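You operate a simulated robot arm through the tools that you are given. There is no shell and no other tool. Be economical: measure what you need, move in short steps, check, and stop when the job is done.

The job below is to be done with a simulated two-armed robot. You get a single attempt, and the scene is never put back.

TASK
Put the lead four on the shelf under the bench marked ten. Pick up the basket with the blue knob with one hand, pass it to the other hand and put it on the bench marked two. Put the spacer card on the shelf under the bench marked ten. Take the steel bracket and leave it in the yellow bin. Take the ceramic ring and put it on the keep tray. Take the blue foam block two and put it on top of the white three metre carton. The order is free. Set down upright: basket with the blue knob, steel bracket.
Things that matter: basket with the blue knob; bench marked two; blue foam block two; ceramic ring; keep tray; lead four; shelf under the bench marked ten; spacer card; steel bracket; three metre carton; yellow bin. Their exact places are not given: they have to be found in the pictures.

The check looks at the end state, three seconds after you hand in, the way a careful person would. Anything else that was tipped, shoved, dropped, spilled or broken makes it a failure.

THE ROBOT
Two 7-joint arms with two-finger parallel grippers on one trunk, on a base that drives. Base frame: it is fixed to the floor where the robot stands at the start and does not move with it; the origin is under the middle of the robot, x ahead of it, y to its left, z up. Readings come in m, degrees, newtons and seconds.
The left shoulder is at the start at [0.05, 0.168, 1.157], the right one opposite. Places, roughly: basket with the blue knob (8x8x11 cm) [0.4, -0.1, 0.8]; bench marked two [1.2, -2.2, 0.8]; ceramic ring (7x7x3 cm) [-1.3, 0.4, 0.5]; keep tray [1.25, -1.75, 0.75]; shelf under the bench marked ten [0.6, 0.4, 0.3]; steel bracket (6x4x5 cm) [-1.2, 0.3, 0.9]; yellow bin [0.75, 2.75, 1]. Payload 1.57 kg a hand.
The tool frame of a hand sits at the grasp point between the pads (the TCP): z along the fingers, y along the line on which they close. The tips reach 0.03 m beyond it. The gripper opens to 0.08 m. The fingers are 0.017 m wide and 0.012 m thick; the gripper's body (0.04 by 0.082 m) begins 0.08 m behind the TCP.
Orientation is told as [roll, pitch, yaw] about the base's x, y, z axes, in that order, counted from this pose: with the fingers straight down and closing along the base's y, the tool's x points along the base's -x, its y along +y and its z along -z.

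THE INTERFACE
- The arms move only by the tool drive_tool. It takes "left_steps", "right_steps" or both (then of equal length, played together; a hand with none holds still); each is text: rows parted by semicolons, each of 6 numbers parted by spaces: the shift along the tool's x, y, z in m, then the turn, a rotation vector about the tool's x, y, z in rad. In form: dx dy dz rx ry rz; .... A call has 1 to 10 rows; each row shifts and turns the commanded pose from where the row before left it, along the tool's axes as they then stand. "left_grip" and "right_grip" are, for a hand that has rows, the opening, from 0 (shut) to 1 (fully open), set as the call begins (left out, the last holds). Rows are played at 5 a second. More than 0.05 m and 8.6 degrees between two rows, or a gripper value outside its range, and nothing of the call is played. A pose out of reach is approached as far as the arm can. The call stops where the force on the tool passes 40 N (or 10 N more than at its start, if that is more) or the arm is blocked; 0.2 s more then pass. The fingers move at their own pace (about 0.045 m/s each) and stop on an object; they squeeze with about 28 N. The grip force told is the motor's: it shows also when the fingers shut on nothing. Time passes only in rows, and 0.2 s behind the last, so rows that do not move let the fingers close. The reply holds the time, the measured pose of the TCP, the force on the tool along the base axes, the opening and the grip force, in the units named above and with some noise, with the torque about the TCP (base axes, N m) and any sound that the robot's microphone picked up.
- Cameras (640 x 400 px; columns grow to the right, rows downward): "scene" is now at [0.1292, 0.0077, 1.3572]; the picture's right is [0.29, -0.96, 0.00], its down [-0.70, -0.21, -0.68] and it looks along [0.66, 0.20, -0.73] (base axes); focal length 272 px, centre (320, 200). "left" rides on the left gripper at [0.072, 0.007, -0.122] in its tool frame; the picture's right is [-0.09, 1.00, 0.00], its down [-0.84, -0.08, -0.54] and it looks along [-0.54, -0.05, 0.84] (tool axes); focal length 238 px, centre (320, 200). "right" rides on the right gripper at [0.072, -0.007, -0.122] in its tool frame; the picture's right is [0.09, 1.00, 0.00], its down [-0.84, 0.08, -0.54] and it looks along [-0.54, 0.05, 0.84] (tool axes); focal length 238 px, centre (320, 200).
- capture(camera): a new picture of that camera. It takes no simulated time.
- move_column(by): slides the trunk up (or, below 0, down) by that many m; the arms and the scene camera ride with it, the base frame stays. It gives what a move gives, with no picture.
- steer(legs): drives the robot by 1 to 6 legs, each [ahead, left, turn to the left] in m, m and degrees, along the robot's own axes; the way and the turn of a leg run together, so that a leg with both is an arc; at most 1.5 m and 180 degrees a leg. The arms and the cameras ride along, it lands a little off, and it stops where it bumps. It gives what a move gives.
- head_to(pan, tilt): turns the head with the scene camera to pan (to the left, within 80 degrees either way) and tilt (down, from -29 to 69), counted from straight ahead of the robot. It gives what a move gives.
- locate(camera, pixels): for up to 12 pixels [column, row] of the newest picture of that camera ("zoom" is the newest enlarged one), the place [x, y, z] in the base frame of the surface seen there, good to about 0.002 m, but the place of the scene camera against the robot may be out by one fixed shift of up to 0.025 m in any direction. It takes no simulated time.
- enlarge(camera, box): a new picture of the part [left, top, right, bottom] of that camera's present view, enlarged. It takes no simulated time.
- finish_job(): hands the job in; it is judged then, once.

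Go step by step. Measure first, check grasps and placings, and put right what went wrong. The budget is 131 turns and 154 pictures, counting those below and the enlarged ones. Unless the task says otherwise, let go and move clear before handing in.

The tools are called by a JSON object that holds its "op" and its "data". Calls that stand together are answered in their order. drive_tool: Moves the arms, as the interface text tells. Its arguments: {"type":"object","properties":{"left_steps":{"type":"string"},"left_grip":{"type":"number"},"right_steps":{"type":"string"},"right_grip":{"type":"number"}},"required":[]} The other tools are called the same way: move_column (by) slides the trunk up or down; steer (legs) drives the base; head_to (pan, tilt) turns the head that bears the scene camera; capture (camera) takes a picture; locate (camera, pixels) gives the place of the surface under pixels of a picture; enlarge (camera, box) takes an enlarged picture of a part of a camera's view; finish_job () hands the job in.

At the start:

```text
time_s: 0.0
left_position: [0.3562, 0.4058, 1.0432]
left_tcp_rot: [0.1, 0.0, 0.1]
left_ft_force: [-0.5, -0.5, 0.3]
left_torque: [-0.02, 0.02, 0.01]
left_opening: 0.08
left_grasp_force: 0.0
right_position: [0.4375, 0.0197, 1.0939]
right_tcp_rot: [0.1, -0.1, -0.1]
right_ft_force: [-0.6, 0.1, 1.5]
right_torque: [0.02, 0.02, 0.02]
right_opening: 0.0803
right_grasp_force: 0.1
trunk travel left (down, up): [-0.325, 0.118]
robot x, y, heading: [-0.001, -0.0002, 0.1]
head pan, tilt: [16.6, 46.8]
```

scene: 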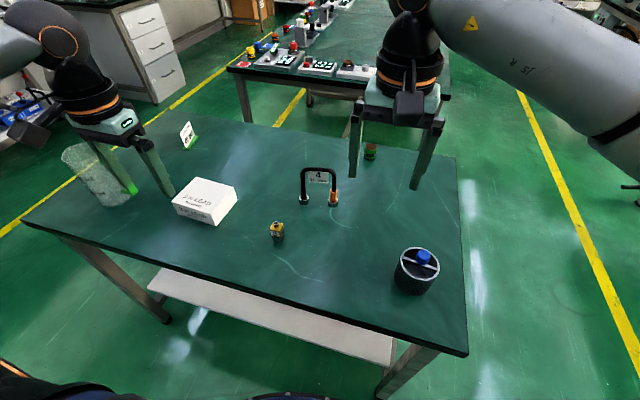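
right: 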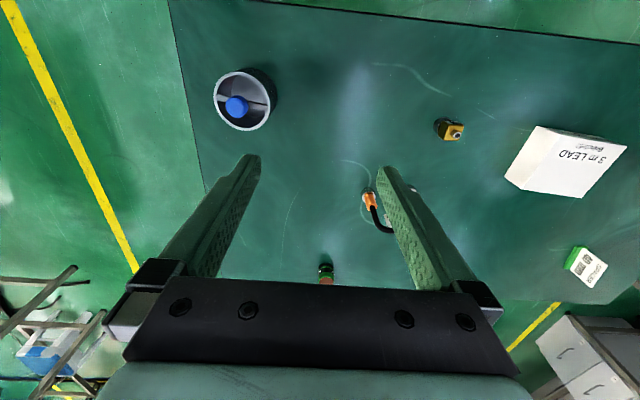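
left: 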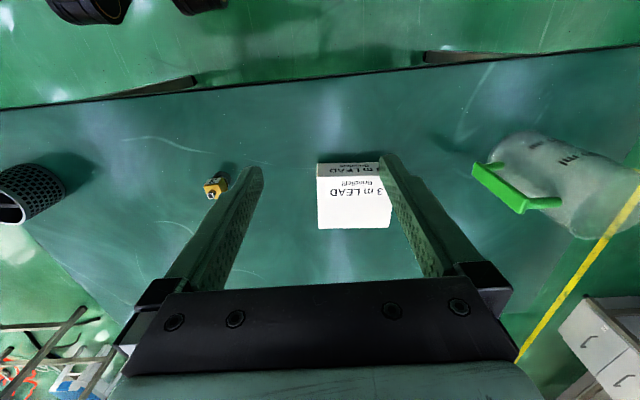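

The scene shows the bench ahead with the white 3 m carton (205,200), lead four (320,185), and the basket (417,270). I'll measure these and enlarge the view.

{"op": "enlarge", "data": {"camera": "scene", "box": [160, 110, 480, 310]}}

{"op": "locate", "data": {"camera": "scene", "pixels": [[417, 270], [424, 256], [319, 170], [304, 200], [334, 201], [205, 190], [277, 232], [370, 152], [280, 295], [370, 345], [190, 140], [300, 250]]}}

{"op": "enlarge", "data": {"camera": "scene", "box": [200, 0, 480, 110]}}

```text
2.00 times, centred on (320, 210) of scene
```

zoom: 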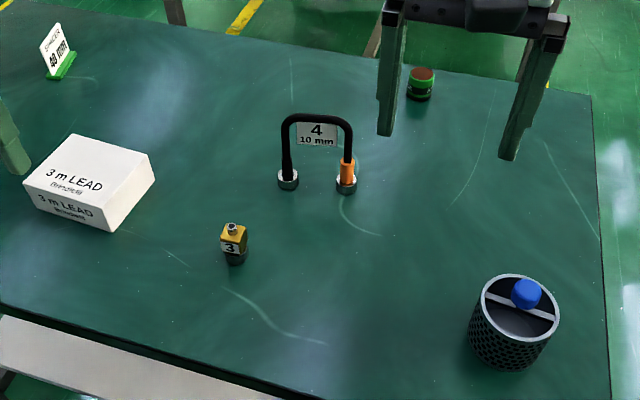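

```text
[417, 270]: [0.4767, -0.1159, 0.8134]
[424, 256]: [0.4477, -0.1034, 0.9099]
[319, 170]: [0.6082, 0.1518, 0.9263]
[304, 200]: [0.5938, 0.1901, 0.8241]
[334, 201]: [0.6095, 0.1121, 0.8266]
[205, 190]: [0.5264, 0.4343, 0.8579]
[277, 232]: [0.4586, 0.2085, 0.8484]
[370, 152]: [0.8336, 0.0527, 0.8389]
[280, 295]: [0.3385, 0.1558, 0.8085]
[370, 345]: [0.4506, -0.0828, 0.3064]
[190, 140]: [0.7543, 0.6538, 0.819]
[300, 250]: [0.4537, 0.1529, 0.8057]
```

```text
2.29 times, centred on (340, 55) of scene
```

zoom: 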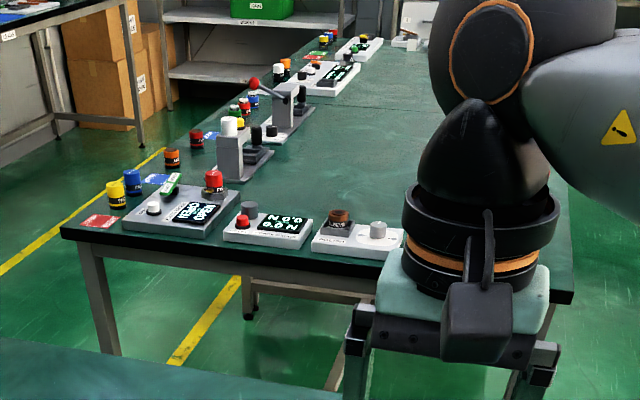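

The spacer card (190,137), carton, lead four and basket are all on the near bench at z≈0.805, with the shelf at z≈0.306. Now I'll look around.

{"op": "head_to", "data": {"pan": 75, "tilt": 25}}

{"op": "capture", "data": {"camera": "scene"}}

{"op": "head_to", "data": {"pan": -70, "tilt": 25}}

{"op": "capture", "data": {"camera": "scene"}}

{"op": "head_to", "data": {"pan": 0, "tilt": 65}}

{"op": "capture", "data": {"camera": "scene"}}

```text
time_s: 1.3
left_position: [0.3559, 0.4075, 1.0432]
left_tcp_rot: [0.0, 0.0, 0.1]
left_ft_force: [-1.0, 1.1, -0.5]
left_torque: [0.01, -0.01, 0.03]
left_opening: 0.08
left_grasp_force: 0.0
right_position: [0.4373, 0.0186, 1.0942]
right_tcp_rot: [0.0, 0.0, -0.1]
right_ft_force: [0.3, -0.5, -0.9]
right_torque: [-0.02, 0.0, 0.01]
right_opening: 0.0801
right_grasp_force: 0.1
trunk travel left (down, up): [-0.325, 0.118]
robot x, y, heading: [0.0036, -0.0028, -0.0]
head pan, tilt: [75.0, 25.0]
```

```text
148 pictures are left
```

scene: 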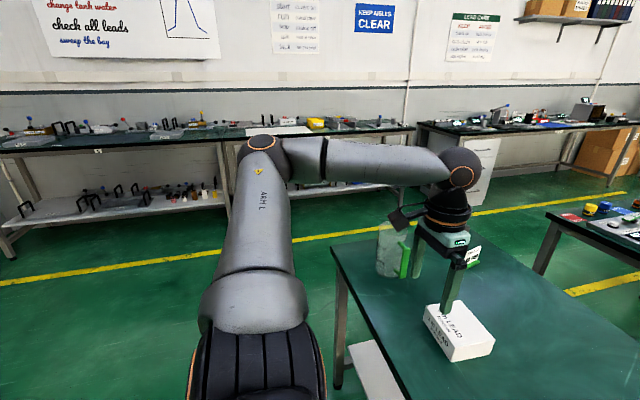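

```text
time_s: 3.6
left_position: [0.3567, 0.4081, 1.0435]
left_tcp_rot: [0.0, -0.1, 0.1]
left_ft_force: [0.0, 0.0, -0.6]
left_torque: [-0.03, -0.03, 0.02]
left_opening: 0.08
left_grasp_force: 0.0
right_position: [0.4372, 0.0185, 1.0938]
right_tcp_rot: [0.0, 0.0, -0.1]
right_ft_force: [-0.7, -0.3, 0.2]
right_torque: [0.02, 0.02, 0.03]
right_opening: 0.0802
right_grasp_force: 0.0
trunk travel left (down, up): [-0.325, 0.118]
robot x, y, heading: [-0.0009, -0.0022, 0.4]
head pan, tilt: [-70.0, 25.0]
```

```text
147 pictures are left
```

scene: 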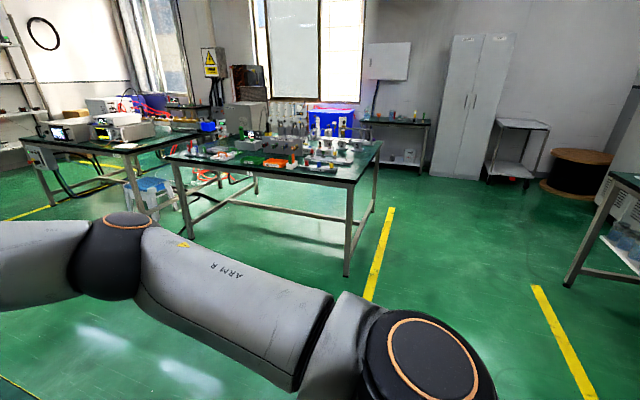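

```text
time_s: 5.0
left_position: [0.3565, 0.4078, 1.0445]
left_tcp_rot: [0.0, 0.0, 0.1]
left_ft_force: [0.3, -0.2, 0.4]
left_torque: [-0.02, 0.0, 0.0]
left_opening: 0.0799
left_grasp_force: 0.1
right_position: [0.4374, 0.0198, 1.0934]
right_tcp_rot: [0.0, -0.1, -0.1]
right_ft_force: [0.2, 0.2, 0.3]
right_torque: [0.03, 0.0, 0.03]
right_opening: 0.0801
right_grasp_force: 0.3
trunk travel left (down, up): [-0.325, 0.118]
robot x, y, heading: [-0.0006, 0.0022, 0.0]
head pan, tilt: [0.0, 65.0]
```

```text
146 pictures are left
```

scene: 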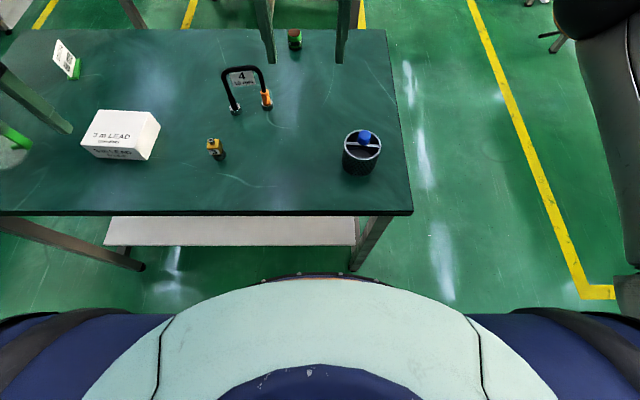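

Benches are visible on both sides. I'll measure the bench and shelf edges, then enlarge the side views.

{"op": "locate", "data": {"camera": "scene", "pixels": [[10, 213], [408, 211], [115, 218], [110, 240], [352, 240], [352, 222], [230, 243], [230, 220], [385, 40], [362, 140], [370, 230], [135, 260]]}}

{"op": "head_to", "data": {"pan": 75, "tilt": 20}}

{"op": "enlarge", "data": {"camera": "scene", "box": [220, 80, 440, 220]}}

{"op": "head_to", "data": {"pan": -60, "tilt": 20}}

{"op": "enlarge", "data": {"camera": "scene", "box": [180, 130, 480, 320]}}

```text
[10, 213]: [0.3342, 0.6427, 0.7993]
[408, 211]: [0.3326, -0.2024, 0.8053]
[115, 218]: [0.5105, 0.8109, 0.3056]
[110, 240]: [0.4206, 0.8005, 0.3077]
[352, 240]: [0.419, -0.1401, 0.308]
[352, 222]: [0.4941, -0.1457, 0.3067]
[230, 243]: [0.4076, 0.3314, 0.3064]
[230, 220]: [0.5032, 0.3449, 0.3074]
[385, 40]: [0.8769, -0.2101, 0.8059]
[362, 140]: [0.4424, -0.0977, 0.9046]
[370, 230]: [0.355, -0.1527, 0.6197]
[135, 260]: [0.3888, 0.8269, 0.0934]
```

```text
time_s: 6.5
left_position: [0.3562, 0.4073, 1.0427]
left_tcp_rot: [0.0, 0.0, 0.1]
left_ft_force: [0.2, 0.8, -0.3]
left_torque: [-0.03, 0.01, 0.02]
left_opening: 0.0803
left_grasp_force: 0.1
right_position: [0.4375, 0.0171, 1.0938]
right_tcp_rot: [0.1, -0.1, -0.1]
right_ft_force: [-0.4, 0.3, -0.5]
right_torque: [-0.03, 0.04, 0.03]
right_opening: 0.0801
right_grasp_force: 0.1
trunk travel left (down, up): [-0.325, 0.118]
robot x, y, heading: [-0.0031, 0.0006, 0.1]
head pan, tilt: [75.0, 20.0]
```

```text
2.86 times, centred on (330, 150) of scene
```

zoom: 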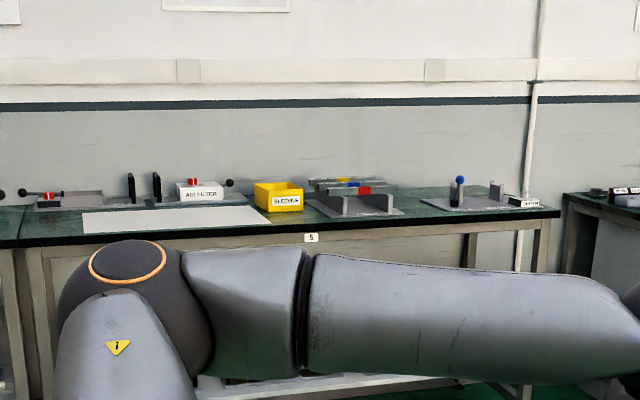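

```text
time_s: 8.6
left_position: [0.3568, 0.4072, 1.0433]
left_tcp_rot: [0.0, 0.0, 0.1]
left_ft_force: [0.0, 0.7, 0.6]
left_torque: [0.03, -0.01, 0.01]
left_opening: 0.0798
left_grasp_force: 0.1
right_position: [0.4362, 0.0197, 1.0947]
right_tcp_rot: [0.0, -0.2, -0.1]
right_ft_force: [-0.1, -0.9, -0.8]
right_torque: [0.0, -0.04, -0.01]
right_opening: 0.0799
right_grasp_force: 0.1
trunk travel left (down, up): [-0.325, 0.118]
robot x, y, heading: [0.0002, 0.0002, -0.1]
head pan, tilt: [-60.0, 20.0]
```

```text
2.11 times, centred on (330, 225) of scene
```

zoom: 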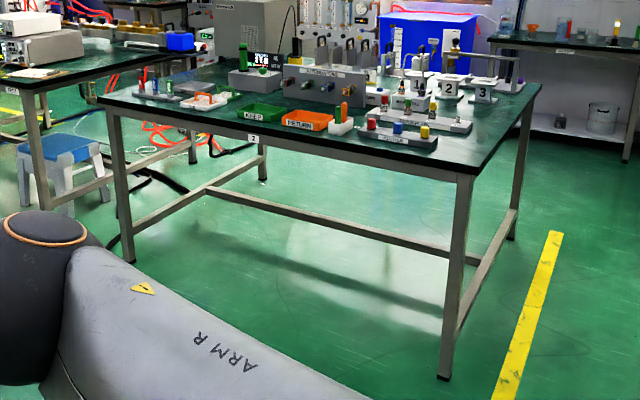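

Bench two carries the green KEEP tray (260,112 in the zoom) and bench 5 carries the yellow bin. I'll calibrate the scene camera against the hand cameras on shared points.

{"op": "capture", "data": {"camera": "right"}}

{"op": "locate", "data": {"camera": "right", "pixels": [[237, 107], [220, 88], [262, 120], [369, 200], [325, 272], [442, 128], [535, 128], [585, 262], [625, 147]]}}

{"op": "head_to", "data": {"pan": 0, "tilt": 60}}

{"op": "enlarge", "data": {"camera": "scene", "box": [0, 20, 420, 260]}}

{"op": "capture", "data": {"camera": "left"}}

{"op": "locate", "data": {"camera": "left", "pixels": [[318, 178], [392, 225], [318, 228], [218, 185], [540, 150], [640, 165], [500, 180]]}}

```text
143 pictures are left
```

right: 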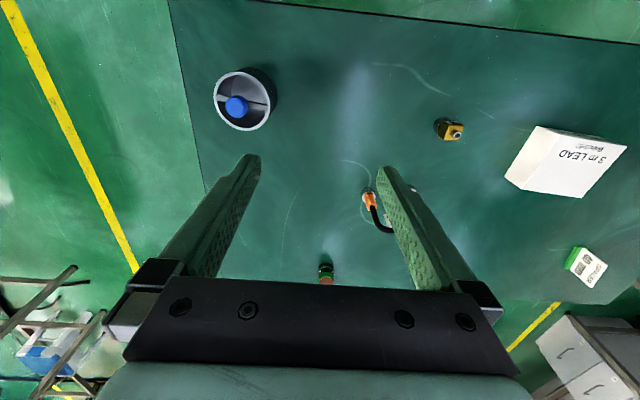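

```text
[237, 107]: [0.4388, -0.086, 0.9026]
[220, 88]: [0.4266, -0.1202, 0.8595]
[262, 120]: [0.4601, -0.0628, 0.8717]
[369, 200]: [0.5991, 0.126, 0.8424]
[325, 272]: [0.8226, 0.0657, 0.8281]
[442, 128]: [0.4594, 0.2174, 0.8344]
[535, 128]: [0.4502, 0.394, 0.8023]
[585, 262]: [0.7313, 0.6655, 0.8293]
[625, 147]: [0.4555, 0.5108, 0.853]
```

```text
time_s: 9.9
left_position: [0.3563, 0.4078, 1.0441]
left_tcp_rot: [0.1, 0.0, 0.1]
left_ft_force: [-0.2, -1.1, 1.5]
left_torque: [0.02, -0.05, 0.01]
left_opening: 0.0798
left_grasp_force: 0.1
right_position: [0.4359, 0.0193, 1.0944]
right_tcp_rot: [0.0, -0.1, -0.1]
right_ft_force: [0.3, -0.3, -0.4]
right_torque: [0.0, 0.03, 0.0]
right_opening: 0.08
right_grasp_force: 0.1
trunk travel left (down, up): [-0.325, 0.118]
robot x, y, heading: [0.001, -0.0001, -0.0]
head pan, tilt: [0.0, 60.0]
```

```text
1.52 times, centred on (210, 140) of scene
```

zoom: 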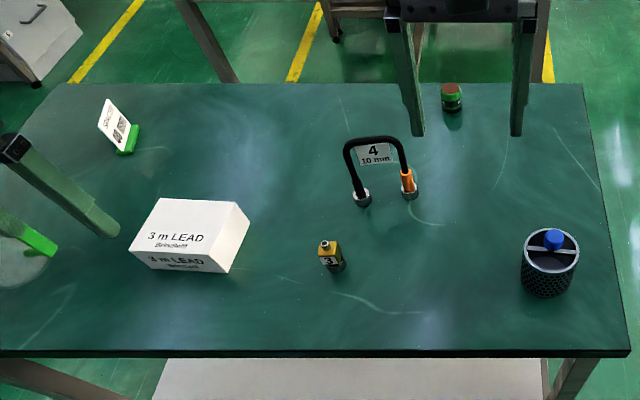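

```text
141 pictures are left
```

left: 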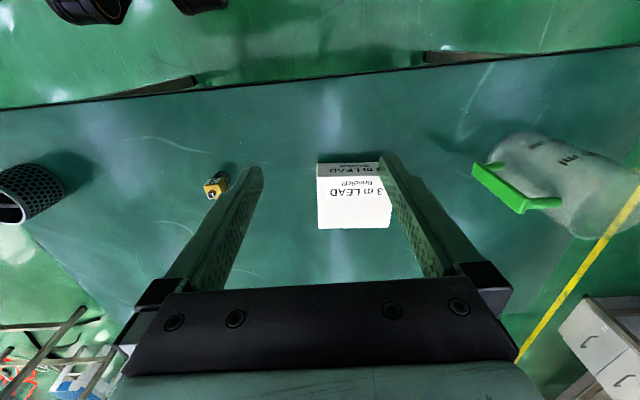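

```text
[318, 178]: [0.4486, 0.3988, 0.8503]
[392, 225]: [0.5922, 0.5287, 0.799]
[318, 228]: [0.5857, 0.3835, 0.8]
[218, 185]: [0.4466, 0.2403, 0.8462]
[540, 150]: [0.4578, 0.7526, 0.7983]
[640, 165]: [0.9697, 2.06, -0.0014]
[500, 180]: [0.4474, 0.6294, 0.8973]
```

I'll refine the offset using the carton corners and read the lead and card in the zoom.

{"op": "locate", "data": {"camera": "zoom", "pixels": [[554, 236], [216, 257], [243, 205], [361, 195], [408, 188], [375, 137], [349, 160], [404, 158], [116, 118], [127, 148], [325, 250], [134, 250]]}}

{"op": "locate", "data": {"camera": "left", "pixels": [[318, 180], [379, 178], [389, 226], [320, 227], [213, 190]]}}

{"op": "enlarge", "data": {"camera": "right", "box": [320, 100, 640, 300]}}

{"op": "enlarge", "data": {"camera": "scene", "box": [190, 60, 310, 170]}}

```text
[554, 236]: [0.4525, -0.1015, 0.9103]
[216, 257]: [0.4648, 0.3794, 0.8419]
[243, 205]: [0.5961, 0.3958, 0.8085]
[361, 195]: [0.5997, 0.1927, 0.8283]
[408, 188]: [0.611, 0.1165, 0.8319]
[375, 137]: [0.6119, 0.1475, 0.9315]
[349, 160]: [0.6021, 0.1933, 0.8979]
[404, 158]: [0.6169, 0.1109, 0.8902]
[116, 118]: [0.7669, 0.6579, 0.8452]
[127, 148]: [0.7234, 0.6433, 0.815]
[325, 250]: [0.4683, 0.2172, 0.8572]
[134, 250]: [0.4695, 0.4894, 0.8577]
```

```text
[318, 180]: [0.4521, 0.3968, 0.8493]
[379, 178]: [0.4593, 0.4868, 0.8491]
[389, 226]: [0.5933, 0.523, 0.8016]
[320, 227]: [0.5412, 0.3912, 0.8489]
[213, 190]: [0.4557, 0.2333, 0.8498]
```

```text
2.00 times, centred on (480, 200) of right
```

zoom: 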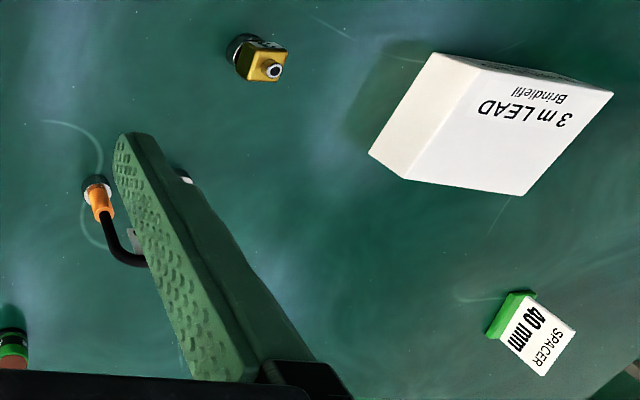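

```text
3.64 times, centred on (250, 115) of scene
```

zoom: 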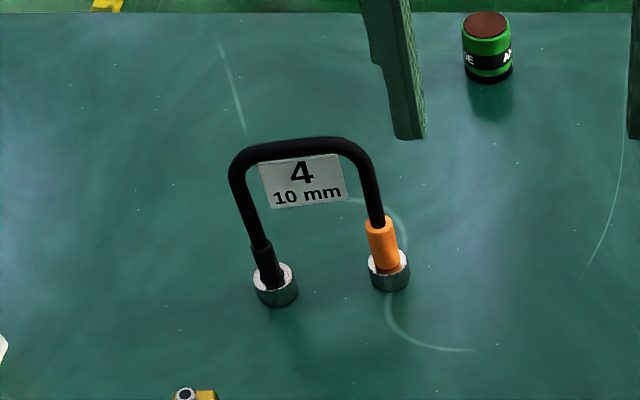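

Scene offset is about (+0.012, −0.015, +0.007); the black leg of lead four is truly near (0.588, 0.208). I'll move the right hand aside and bring the left hand up behind the leg, pitching it forward.

{"op": "drive_tool", "data": {"left_steps": "-0.03 -0.0333 0 0 0 0; -0.03 -0.0333 0 0 0 0; -0.03 -0.0333 0 0 0 0; -0.03 -0.0333 0 0 0 0; -0.03 -0.0333 0 0 0 0; -0.03 -0.0333 0 0 0 0; 0 0 0 0 -0.1 0; 0 0 0 0 -0.1 0; 0 0 0 0 -0.1 0; 0 0 0 0 -0.1 0", "right_steps": "0 -0.04 0 0 0 0; 0 -0.04 0 0 0 0; 0 -0.04 0 0 0 0; 0 -0.04 0 0 0 0; 0 -0.04 0 0 0 0; 0 0 0 0 0 0; 0 0 0 0 0 0; 0 0 0 0 0 0; 0 0 0 0 0 0; 0 0 0 0 0 0", "left_grip": 0.55}}

{"op": "drive_tool", "data": {"left_steps": "0 0 0 0 -0.1 0; 0 0 0 0 -0.11 0; 0 0 0 0 0 0"}}

{"op": "capture", "data": {"camera": "scene"}}

{"op": "capture", "data": {"camera": "left"}}

```text
time_s: 12.1
left_position: [0.5268, 0.2187, 1.0426]
left_tcp_rot: [0.1, -23.0, 0.1]
left_ft_force: [0.0, 0.1, -0.3]
left_torque: [-0.02, 0.05, -0.03]
left_opening: 0.0438
left_grasp_force: 0.2
left hand out of reach, approached as far as the arm can: row 6
right_position: [0.4373, -0.1813, 1.0956]
right_tcp_rot: [0.0, -0.1, -0.1]
right_ft_force: [0.1, 0.3, 0.4]
right_torque: [0.01, -0.02, 0.02]
right_opening: 0.08
right_grasp_force: 0.0
trunk travel left (down, up): [-0.325, 0.118]
robot x, y, heading: [0.0002, 0.0013, -0.0]
head pan, tilt: [0.0, 60.0]
```

```text
time_s: 12.9
left_position: [0.5268, 0.2189, 1.0435]
left_tcp_rot: [0.0, -35.1, 0.1]
left_ft_force: [0.1, -0.8, -0.1]
left_torque: [0.0, -0.01, -0.01]
left_opening: 0.0438
left_grasp_force: 0.0
right_position: [0.4366, -0.1813, 1.0957]
right_tcp_rot: [0.1, -0.2, -0.1]
right_ft_force: [-0.1, 0.6, 0.7]
right_torque: [0.0, -0.02, 0.0]
right_opening: 0.0801
right_grasp_force: 0.0
trunk travel left (down, up): [-0.325, 0.118]
robot x, y, heading: [-0.0006, 0.0014, -0.1]
head pan, tilt: [0.0, 60.0]
```

```text
138 pictures are left
```

scene: 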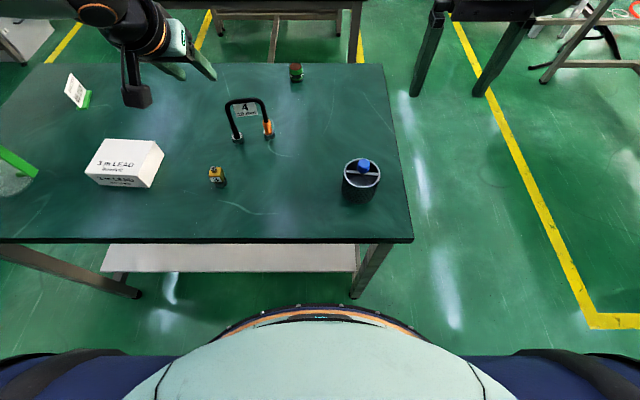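

```text
137 pictures are left
```

left: 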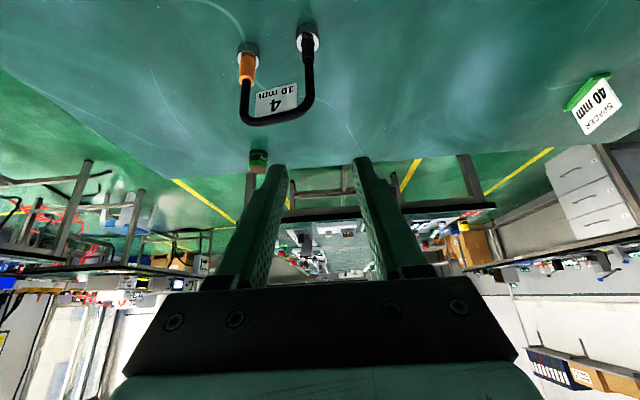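

The left arm ran out of reach at x≈0.527. I'll check the lead with the left camera and how far the robot's front is from the bench.

{"op": "locate", "data": {"camera": "left", "pixels": [[307, 45], [309, 75], [248, 60], [244, 100], [276, 122], [309, 100], [590, 90], [598, 105], [575, 95], [258, 158]]}}

{"op": "locate", "data": {"camera": "scene", "pixels": [[320, 305], [320, 330], [250, 312], [100, 350], [236, 128], [269, 128], [230, 260], [250, 101]]}}

{"op": "enlarge", "data": {"camera": "left", "box": [200, 0, 360, 140]}}

```text
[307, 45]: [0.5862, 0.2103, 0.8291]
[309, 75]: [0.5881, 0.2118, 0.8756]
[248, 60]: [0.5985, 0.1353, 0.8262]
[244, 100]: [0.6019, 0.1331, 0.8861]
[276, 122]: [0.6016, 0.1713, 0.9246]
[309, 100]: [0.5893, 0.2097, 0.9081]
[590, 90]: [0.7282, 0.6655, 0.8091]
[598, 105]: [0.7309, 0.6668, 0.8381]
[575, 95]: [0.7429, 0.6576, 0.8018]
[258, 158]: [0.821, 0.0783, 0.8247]
```

```text
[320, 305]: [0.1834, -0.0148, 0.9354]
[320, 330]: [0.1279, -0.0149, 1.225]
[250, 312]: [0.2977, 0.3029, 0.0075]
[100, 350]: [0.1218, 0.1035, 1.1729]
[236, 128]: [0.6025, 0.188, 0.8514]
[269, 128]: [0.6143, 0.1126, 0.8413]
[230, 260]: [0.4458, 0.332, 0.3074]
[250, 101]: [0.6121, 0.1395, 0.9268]
```

```text
2.86 times, centred on (280, 70) of left
```

zoom: 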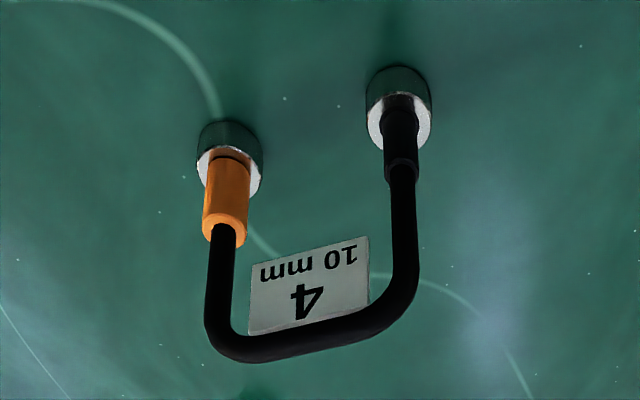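

Black leg is at (0.588, 0.211), top bar z≈0.925. I'll drive ahead 0.08 m for reach.

{"op": "steer", "data": {"legs": [[0.08, 0, 0]]}}

```text
time_s: 14.0
left_position: [0.6077, 0.2176, 1.0429]
left_tcp_rot: [-0.1, -34.9, 0.1]
left_ft_force: [1.3, -0.6, -0.2]
left_torque: [0.0, 0.01, -0.02]
left_opening: 0.0441
left_grasp_force: 0.0
right_position: [0.5174, -0.1817, 1.0967]
right_tcp_rot: [0.1, 0.0, -0.1]
right_ft_force: [-0.6, 0.5, -0.2]
right_torque: [0.01, 0.02, 0.0]
right_opening: 0.08
right_grasp_force: 0.0
trunk travel left (down, up): [-0.325, 0.118]
robot x, y, heading: [0.0783, -0.0013, 0.2]
head pan, tilt: [0.0, 60.0]
```

Heading straight. Now to the pre-grasp, 8 cm short of the leg along the approach line.

{"op": "drive_tool", "data": {"left_steps": "0.0413 -0.0022 0 0 0 0; 0.0413 -0.0022 0 0 0 0; 0.0413 -0.0022 0 0 0 0; 0 0 0.031 0 0 0; 0 0 0.031 0 0 0; 0 0 0 0 0 0"}}

{"op": "capture", "data": {"camera": "left"}}

```text
time_s: 15.4
left_position: [0.5395, 0.2119, 0.9212]
left_tcp_rot: [0.0, -34.9, 0.1]
left_ft_force: [0.4, 0.3, -0.4]
left_torque: [-0.01, 0.0, 0.02]
left_opening: 0.0438
left_grasp_force: 0.1
right_position: [0.5171, -0.1825, 1.0963]
right_tcp_rot: [0.0, -0.2, -0.1]
right_ft_force: [0.3, 0.8, 0.1]
right_torque: [-0.03, -0.01, -0.02]
right_opening: 0.0802
right_grasp_force: 0.0
trunk travel left (down, up): [-0.325, 0.118]
robot x, y, heading: [0.0791, 0.0002, 0.2]
head pan, tilt: [0.0, 60.0]
```

```text
135 pictures are left
```

left: 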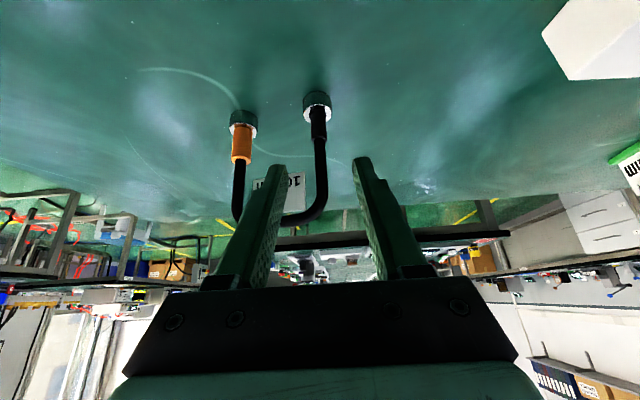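

The fingers straddle the black leg (318,150). Advance and grip.

{"op": "drive_tool", "data": {"left_steps": "0 0 0.021 0 0 0; 0 0 0.021 0 0 0; 0 0 0.021 0 0 0; 0 0 0.021 0 0 0"}}

{"op": "drive_tool", "data": {"left_steps": "0 0 0 0 0 0; 0 0 0 0 0 0; 0 0 0 0 0 0; 0 0 0 0 0 0; 0 0 0 0 0 0", "left_grip": 0}}

{"op": "capture", "data": {"camera": "left"}}

```text
time_s: 16.4
left_position: [0.5854, 0.2174, 0.86]
left_tcp_rot: [-0.1, -35.0, 0.2]
left_ft_force: [0.1, -0.7, -0.4]
left_torque: [-0.01, 0.05, -0.01]
left_opening: 0.0438
left_grasp_force: 0.0
left hand out of reach, approached as far as the arm can: row 4
right_position: [0.516, -0.1804, 1.0963]
right_tcp_rot: [0.0, 0.0, -0.2]
right_ft_force: [-0.1, 1.3, 0.3]
right_torque: [-0.02, 0.02, 0.01]
right_opening: 0.0798
right_grasp_force: 0.0
trunk travel left (down, up): [-0.325, 0.118]
robot x, y, heading: [0.0788, 0.0053, 0.2]
head pan, tilt: [0.0, 60.0]
```

```text
time_s: 17.6
left_position: [0.5841, 0.2159, 0.8604]
left_tcp_rot: [-0.1, -35.0, 0.2]
left_ft_force: [0.8, -2.0, -0.3]
left_torque: [-0.06, -0.01, -0.03]
left_opening: 0.0096
left_grasp_force: 27.9
right_position: [0.5164, -0.1815, 1.0961]
right_tcp_rot: [0.0, -0.1, -0.1]
right_ft_force: [-0.1, -0.2, -0.5]
right_torque: [0.0, -0.01, 0.01]
right_opening: 0.0801
right_grasp_force: 0.0
trunk travel left (down, up): [-0.325, 0.118]
robot x, y, heading: [0.0792, -0.0013, 0.1]
head pan, tilt: [0.0, 60.0]
```

```text
134 pictures are left
```

left: 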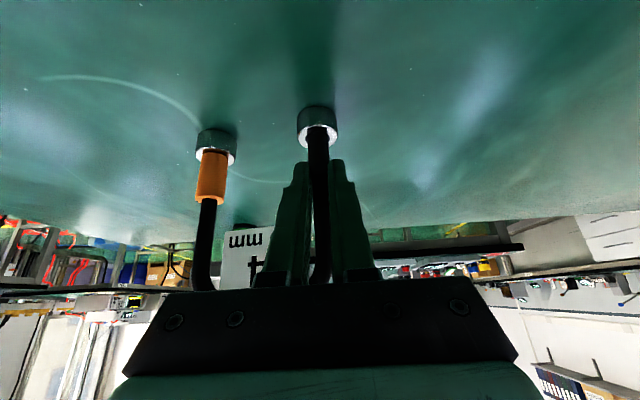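

Gripped at 0.0096 m. Lift with the column and check before backing off.

{"op": "move_column", "data": {"by": 0.1}}

{"op": "capture", "data": {"camera": "scene"}}

```text
time_s: 18.9
left_position: [0.5844, 0.2172, 0.9596]
left_tcp_rot: [-0.1, -35.0, 0.2]
left_ft_force: [1.0, 0.8, -1.2]
left_torque: [0.01, 0.03, -0.01]
left_opening: 0.0093
left_grasp_force: 28.2
right_position: [0.5172, -0.181, 1.1952]
right_tcp_rot: [-0.1, -0.1, -0.1]
right_ft_force: [0.2, 0.9, 0.0]
right_torque: [-0.01, -0.04, 0.01]
right_opening: 0.0799
right_grasp_force: 0.0
trunk travel left (down, up): [-0.425, 0.018]
robot x, y, heading: [0.0775, -0.0002, 0.1]
head pan, tilt: [0.0, 60.0]
```

```text
133 pictures are left
```

scene: 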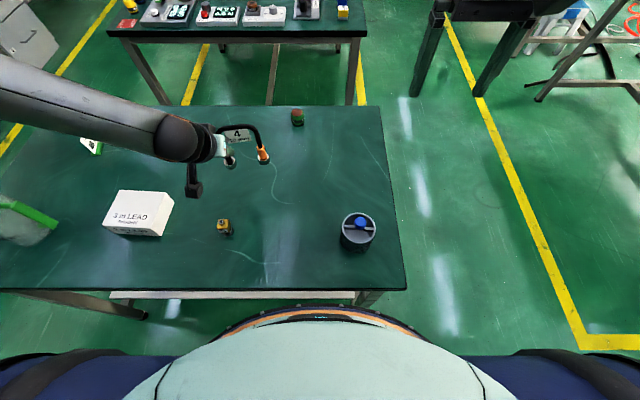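

Lead four is held cleanly. Back off 0.42 m, retract the right hand, then lower the column.

{"op": "steer", "data": {"legs": [[-0.42, 0, 0]]}}

{"op": "drive_tool", "data": {"right_steps": "0.045 0 0 0 0 0; 0.045 0 0 0 0 0; 0.045 0 0 0 0 0; 0.045 0 0 0 0 0; 0.02 0 0 0 0 0"}}

{"op": "move_column", "data": {"by": -0.42}}

{"op": "head_to", "data": {"pan": 10, "tilt": 35}}

{"op": "capture", "data": {"camera": "scene"}}

```text
time_s: 21.5
left_position: [0.1673, 0.2161, 0.9598]
left_tcp_rot: [-0.1, -34.9, 0.1]
left_ft_force: [-0.1, -0.8, -1.5]
left_torque: [0.06, 0.03, -0.01]
left_opening: 0.0098
left_grasp_force: 28.2
right_position: [0.0984, -0.1813, 1.1959]
right_tcp_rot: [0.0, -0.2, -0.1]
right_ft_force: [0.2, 0.1, 0.4]
right_torque: [0.0, 0.0, 0.0]
right_opening: 0.0799
right_grasp_force: 0.0
trunk travel left (down, up): [-0.425, 0.018]
robot x, y, heading: [-0.3428, -0.0017, 0.1]
head pan, tilt: [0.0, 60.0]
```

```text
time_s: 22.7
left_position: [0.1662, 0.2166, 0.9601]
left_tcp_rot: [-0.2, -34.9, 0.1]
left_ft_force: [0.2, 0.1, -0.8]
left_torque: [0.02, 0.02, 0.0]
left_opening: 0.0095
left_grasp_force: 27.9
right_position: [-0.0988, -0.1811, 1.1941]
right_tcp_rot: [0.1, 0.0, -0.1]
right_ft_force: [-0.7, 0.1, 0.1]
right_torque: [0.0, 0.0, 0.01]
right_opening: 0.0797
right_grasp_force: 0.0
trunk travel left (down, up): [-0.425, 0.018]
robot x, y, heading: [-0.3381, 0.0019, 0.2]
head pan, tilt: [0.0, 60.0]
```

```text
refused: -0.42 is not a number from -0.4 to 0.4
```

```text
time_s: 23.6
left_position: [0.1673, 0.2171, 0.9594]
left_tcp_rot: [-0.1, -34.8, 0.1]
left_ft_force: [0.0, -1.0, -2.2]
left_torque: [0.06, 0.02, 0.01]
left_opening: 0.0095
left_grasp_force: 28.3
right_position: [-0.0974, -0.182, 1.1949]
right_tcp_rot: [0.0, -0.1, 0.0]
right_ft_force: [-0.1, 1.1, 0.6]
right_torque: [-0.01, 0.02, 0.01]
right_opening: 0.08
right_grasp_force: 0.1
trunk travel left (down, up): [-0.425, 0.018]
robot x, y, heading: [-0.3373, -0.0014, -0.1]
head pan, tilt: [10.0, 35.0]
```

```text
132 pictures are left
```

scene: 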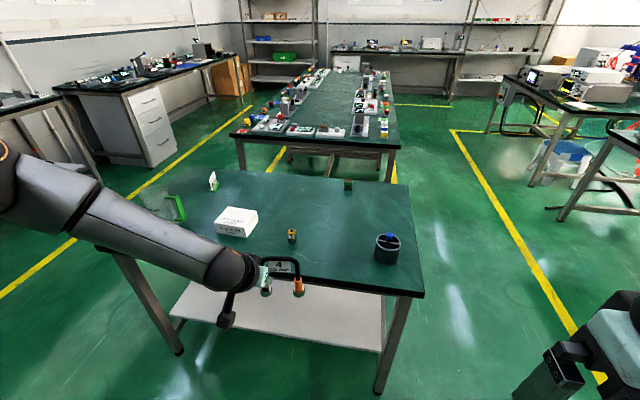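

Backed clear. Lower the column 0.40 and the arm to TCP z≈0.39, and view the left camera.

{"op": "move_column", "data": {"by": -0.4}}

{"op": "drive_tool", "data": {"left_steps": "0.0195 0 0.0278 0 0 0; 0.0195 0 0.0278 0 0 0; 0.0195 0 0.0278 0 0 0; 0.0195 0 0.0278 0 0 0; 0.0195 0 0.0278 0 0 0; 0 0 0 0 0 0"}}

{"op": "capture", "data": {"camera": "left"}}

{"op": "capture", "data": {"camera": "scene"}}

```text
time_s: 27.4
left_position: [0.1677, 0.2162, 0.5604]
left_tcp_rot: [-0.1, -34.9, 0.1]
left_ft_force: [0.3, 0.3, -1.9]
left_torque: [0.06, 0.03, 0.01]
left_opening: 0.0095
left_grasp_force: 28.1
right_position: [-0.0994, -0.1805, 0.795]
right_tcp_rot: [0.0, 0.0, -0.1]
right_ft_force: [-0.4, -0.1, 0.8]
right_torque: [0.03, -0.01, 0.0]
right_opening: 0.0803
right_grasp_force: 0.0
trunk travel left (down, up): [-0.025, 0.418]
robot x, y, heading: [-0.3367, -0.0036, -0.0]
head pan, tilt: [10.0, 35.0]
```

```text
time_s: 28.8
left_position: [0.1293, 0.2807, 0.5093]
left_tcp_rot: [0.0, -34.8, 0.0]
left_ft_force: [-0.7, 0.0, -1.1]
left_torque: [0.1, 0.02, 0.04]
left_opening: 0.0093
left_grasp_force: 27.4
left hand out of reach, approached as far as the arm can: row 1, 2, 3, 4, 5
right_position: [-0.0988, -0.1816, 0.7946]
right_tcp_rot: [0.0, -0.1, -0.1]
right_ft_force: [0.2, -0.5, -0.6]
right_torque: [-0.03, 0.02, -0.01]
right_opening: 0.0801
right_grasp_force: 0.1
trunk travel left (down, up): [-0.025, 0.418]
robot x, y, heading: [-0.339, 0.0007, -0.4]
head pan, tilt: [10.0, 35.0]
```

```text
131 pictures are left
```

left: 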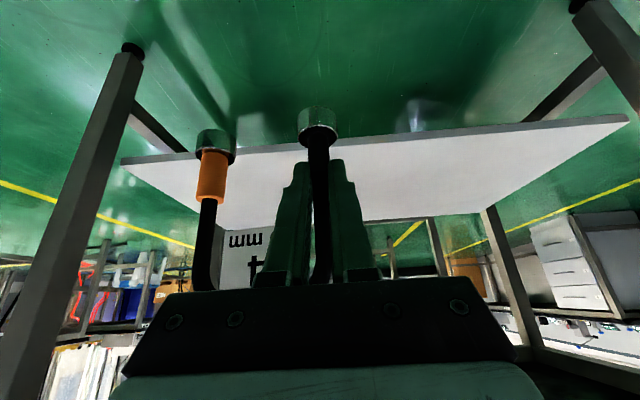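

```text
130 pictures are left
```

scene: 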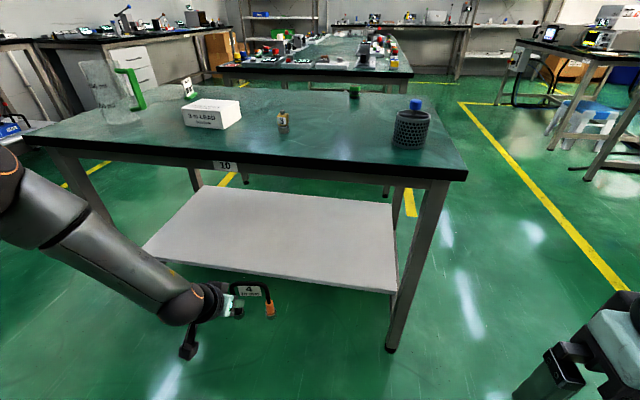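

The bench shows its "10" tag (224,165). The arm is at its lower limit that far out, so I'll bring the hand nearer the body and lower, with the last 2.5 cm of column.

{"op": "move_column", "data": {"by": -0.025}}

{"op": "drive_tool", "data": {"left_steps": "0.035 0 0 0 0 0; 0.035 0 0 0 0 0; 0.035 0 0.005 0 0 0; 0.035 0 0.01 0 0 0; 0 0 0 0 0 0"}}

{"op": "capture", "data": {"camera": "scene"}}

```text
time_s: 29.5
left_position: [0.1303, 0.2799, 0.4841]
left_tcp_rot: [-0.1, -34.8, 0.1]
left_ft_force: [0.0, -0.3, -1.9]
left_torque: [0.06, 0.02, -0.03]
left_opening: 0.0097
left_grasp_force: 27.6
right_position: [-0.0989, -0.1819, 0.7692]
right_tcp_rot: [0.0, -0.1, -0.2]
right_ft_force: [-0.7, 0.0, -1.0]
right_torque: [0.03, -0.02, 0.0]
right_opening: 0.08
right_grasp_force: 0.0
trunk travel left (down, up): [0.0, 0.443]
robot x, y, heading: [-0.3358, 0.0025, 0.0]
head pan, tilt: [10.0, 35.0]
```

```text
time_s: 30.7
left_position: [0.027, 0.3068, 0.4707]
left_tcp_rot: [-0.1, -35.0, 0.1]
left_ft_force: [-0.7, 0.5, -1.3]
left_torque: [0.05, 0.05, -0.04]
left_opening: 0.0094
left_grasp_force: 27.5
left hand out of reach, approached as far as the arm can: row 1, 2, 3, 4
right_position: [-0.1001, -0.1809, 0.7688]
right_tcp_rot: [0.1, -0.1, -0.1]
right_ft_force: [0.1, -0.1, -0.1]
right_torque: [0.03, 0.02, -0.01]
right_opening: 0.08
right_grasp_force: 0.1
trunk travel left (down, up): [0.0, 0.443]
robot x, y, heading: [-0.3392, 0.0012, 0.0]
head pan, tilt: [10.0, 35.0]
```

```text
129 pictures are left
```

scene: 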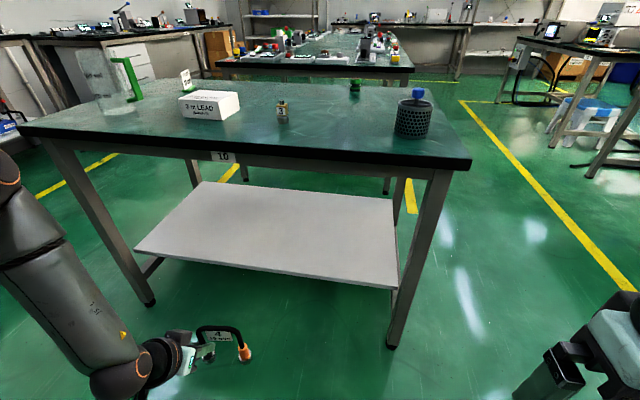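

The arm can't go lower at a 35° pitch. I'll reduce the pitch to about 15° here in free air and see whether the depth becomes reachable.

{"op": "drive_tool", "data": {"left_steps": "-0.02 0 0 0 0.0875 0; -0.02 -0.01 0 0 0.0875 0; -0.02 -0.01 0 0 0.0875 0; -0.02 -0.01 0 0 0.0875 0; 0 0 0.025 0 0 0; 0 0 0.025 0 0 0; 0 0 0.025 0 0 0; 0 0 0 0 0 0"}}

{"op": "capture", "data": {"camera": "scene"}}

```text
time_s: 32.5
left_position: [0.104, 0.2889, 0.4637]
left_tcp_rot: [-0.2, -14.9, 0.1]
left_ft_force: [0.2, -0.9, -1.7]
left_torque: [0.06, 0.02, -0.01]
left_opening: 0.0094
left_grasp_force: 28.0
left hand out of reach, approached as far as the arm can: row 6, 7
right_position: [-0.0991, -0.1813, 0.7687]
right_tcp_rot: [0.0, -0.1, -0.2]
right_ft_force: [0.0, 0.2, 0.2]
right_torque: [-0.03, 0.01, 0.03]
right_opening: 0.0799
right_grasp_force: 0.0
trunk travel left (down, up): [0.0, 0.443]
robot x, y, heading: [-0.3385, 0.0002, -0.1]
head pan, tilt: [10.0, 35.0]
```

```text
128 pictures are left
```

scene: 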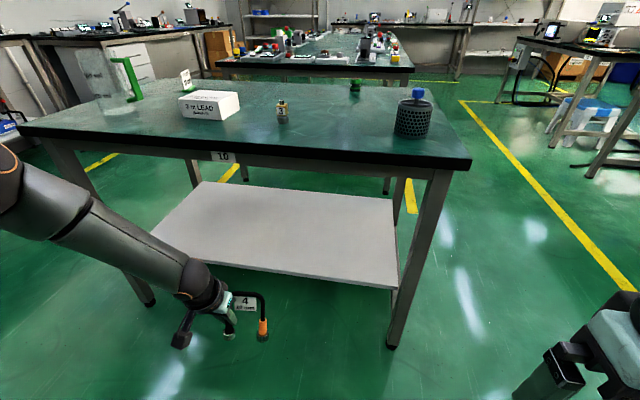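

Even at 15° the limit is z≈0.46, and the arm drifts to +y when pushed, so I'll test whether further out to the side lets it go lower.

{"op": "drive_tool", "data": {"left_steps": "0 0.04 0 0 0 0; 0 0.04 0 0 0 0; 0 0.04 0 0 0 0; 0 0 0.025 0 0 0; 0 0 0.025 0 0 0; 0 0 0.025 0 0 0; 0 0 0.025 0 0 0; 0 0 0 0 0 0"}}

{"op": "head_to", "data": {"pan": 45, "tilt": 45}}

{"op": "capture", "data": {"camera": "scene"}}

```text
time_s: 34.3
left_position: [0.1049, 0.4111, 0.4419]
left_tcp_rot: [0.0, -14.9, 0.0]
left_ft_force: [0.0, 0.1, -2.2]
left_torque: [0.08, 0.0, 0.01]
left_opening: 0.0097
left_grasp_force: 27.8
left hand out of reach, approached as far as the arm can: row 4, 5, 6, 7
right_position: [-0.0994, -0.1824, 0.77]
right_tcp_rot: [0.0, 0.0, -0.1]
right_ft_force: [-0.1, -0.2, 0.0]
right_torque: [0.03, -0.01, 0.01]
right_opening: 0.0802
right_grasp_force: 0.2
trunk travel left (down, up): [0.0, 0.443]
robot x, y, heading: [-0.3392, 0.0009, 0.0]
head pan, tilt: [10.0, 35.0]
```

```text
time_s: 35.3
left_position: [0.1049, 0.4098, 0.4424]
left_tcp_rot: [-0.1, -14.9, 0.2]
left_ft_force: [0.6, 0.8, -1.0]
left_torque: [0.08, 0.0, -0.02]
left_opening: 0.0092
left_grasp_force: 27.5
right_position: [-0.0991, -0.1819, 0.7692]
right_tcp_rot: [0.1, -0.2, -0.1]
right_ft_force: [-0.8, -0.9, -0.5]
right_torque: [0.02, 0.0, -0.01]
right_opening: 0.0799
right_grasp_force: 0.1
trunk travel left (down, up): [0.0, 0.443]
robot x, y, heading: [-0.3398, -0.0011, 0.2]
head pan, tilt: [45.0, 45.0]
```

```text
127 pictures are left
```

scene: 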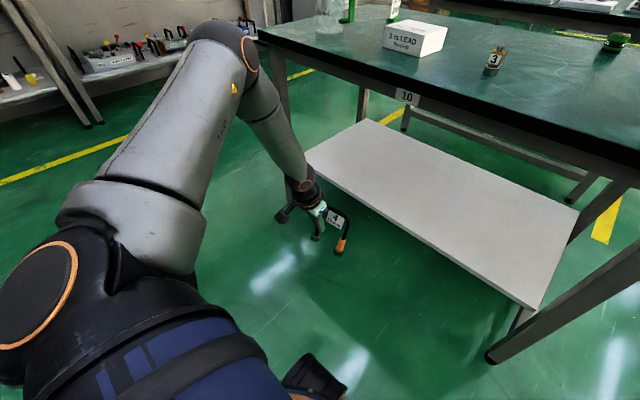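

The elbow stays high and outboard in this posture. I'll measure the arm's geometry to understand the limit.

{"op": "locate", "data": {"camera": "scene", "pixels": [[60, 260], [140, 215], [220, 40], [250, 55], [240, 90], [285, 150], [303, 187], [315, 208], [285, 213], [420, 130], [500, 140], [600, 180]]}}

```text
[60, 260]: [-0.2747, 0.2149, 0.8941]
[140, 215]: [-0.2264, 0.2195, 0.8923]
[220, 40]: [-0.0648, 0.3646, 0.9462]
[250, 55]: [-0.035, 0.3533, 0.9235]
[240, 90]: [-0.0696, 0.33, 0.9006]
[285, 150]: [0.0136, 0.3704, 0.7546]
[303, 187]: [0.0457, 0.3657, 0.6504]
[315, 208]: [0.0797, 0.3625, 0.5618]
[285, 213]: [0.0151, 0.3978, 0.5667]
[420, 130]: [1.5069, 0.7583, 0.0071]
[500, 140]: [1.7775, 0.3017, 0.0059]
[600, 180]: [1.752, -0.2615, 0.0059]
```

The elbow sits at z≈0.88 with the forearm and hand nearly straight down, so this posture bottoms out near 0.44. I'll test a forward-pointing hand, which should bring the elbow down and allow a lower reach.

{"op": "drive_tool", "data": {"left_steps": "0 0 -0.04 0 0 0; 0 0 -0.04 0 0 0; 0 0 -0.04 0 0 0; 0 0 0 0 -0.14 0; 0 0 0 0 -0.14 0; 0 0 0 0 -0.14 0; 0 0 0 0 -0.14 0; 0 0 0 0 -0.14 0; 0 0 0 0 -0.14 0; 0 0 0 0 -0.14 0"}}

{"op": "drive_tool", "data": {"left_steps": "0.04 0 0 0 0 0; 0.04 0 0 0 0 0; 0.04 0 0 0 0 0; 0.04 0 0 0 0 0; 0.04 0 0 0 0 0; 0 0 0 0 0 0"}}

{"op": "capture", "data": {"camera": "scene"}}

```text
time_s: 37.5
left_position: [0.0755, 0.4098, 0.5578]
left_tcp_rot: [-0.4, -71.1, 0.3]
left_ft_force: [-0.2, 0.0, -0.5]
left_torque: [0.06, 0.03, 0.02]
left_opening: 0.0094
left_grasp_force: 27.8
right_position: [-0.0985, -0.1803, 0.77]
right_tcp_rot: [-0.1, -0.1, 0.0]
right_ft_force: [-0.4, 1.3, 0.0]
right_torque: [0.0, 0.01, 0.01]
right_opening: 0.0799
right_grasp_force: 0.0
trunk travel left (down, up): [0.0, 0.443]
robot x, y, heading: [-0.3381, -0.0012, 0.2]
head pan, tilt: [45.0, 45.0]
```

```text
time_s: 38.9
left_position: [0.0091, 0.4112, 0.3679]
left_tcp_rot: [-0.4, -70.9, 0.4]
left_ft_force: [0.3, 0.0, -1.9]
left_torque: [0.06, 0.04, 0.0]
left_opening: 0.0097
left_grasp_force: 27.7
right_position: [-0.0992, -0.1823, 0.7694]
right_tcp_rot: [-0.1, -0.1, -0.1]
right_ft_force: [-0.4, 0.5, -0.4]
right_torque: [0.02, 0.03, 0.02]
right_opening: 0.0799
right_grasp_force: 0.0
trunk travel left (down, up): [0.0, 0.443]
robot x, y, heading: [-0.3394, 0.0015, -0.2]
head pan, tilt: [45.0, 45.0]
```

```text
126 pictures are left
```

scene: 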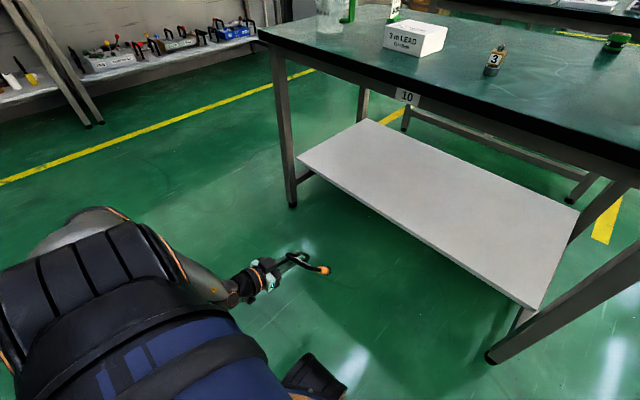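

That worked: the elbow dropped and z=0.368 is reachable. Now pitch back toward −35° to bring the lead upright in this posture.

{"op": "drive_tool", "data": {"left_steps": "-0.03 0 0 0 0.105 0; 0 0 0 0 0.105 0; 0 0 0 0 0.105 0; 0 0 0 0 0.105 0; 0 0 0 0 0.105 0; 0 0 0 0 0.105 0; 0 0 0 0 0 0"}}

{"op": "capture", "data": {"camera": "scene"}}

{"op": "capture", "data": {"camera": "left"}}

```text
time_s: 40.5
left_position: [0.0219, 0.4098, 0.3978]
left_tcp_rot: [-0.1, -35.0, 0.0]
left_ft_force: [0.3, -0.4, -1.0]
left_torque: [0.05, 0.03, 0.01]
left_opening: 0.0094
left_grasp_force: 28.2
right_position: [-0.0982, -0.1829, 0.7706]
right_tcp_rot: [-0.1, -0.1, 0.0]
right_ft_force: [0.7, -0.5, 0.5]
right_torque: [-0.01, 0.03, 0.01]
right_opening: 0.0799
right_grasp_force: 0.1
trunk travel left (down, up): [0.0, 0.443]
robot x, y, heading: [-0.3413, 0.0002, 0.1]
head pan, tilt: [45.0, 45.0]
```

```text
125 pictures are left
```

scene: 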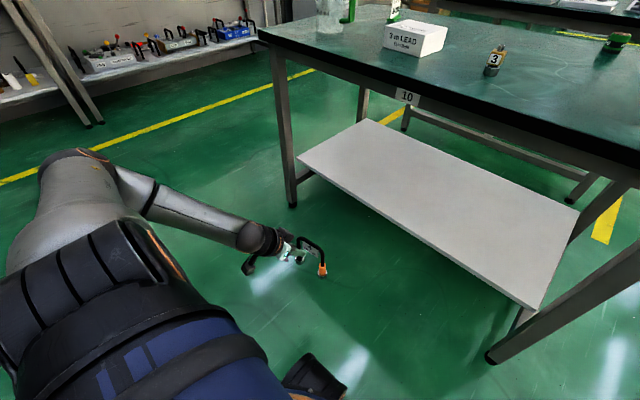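

```text
124 pictures are left
```

left: 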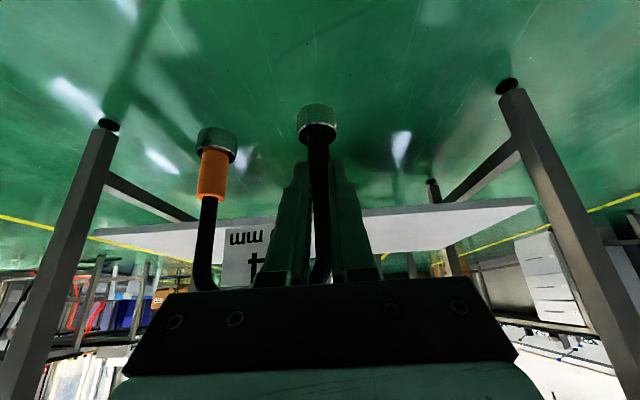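

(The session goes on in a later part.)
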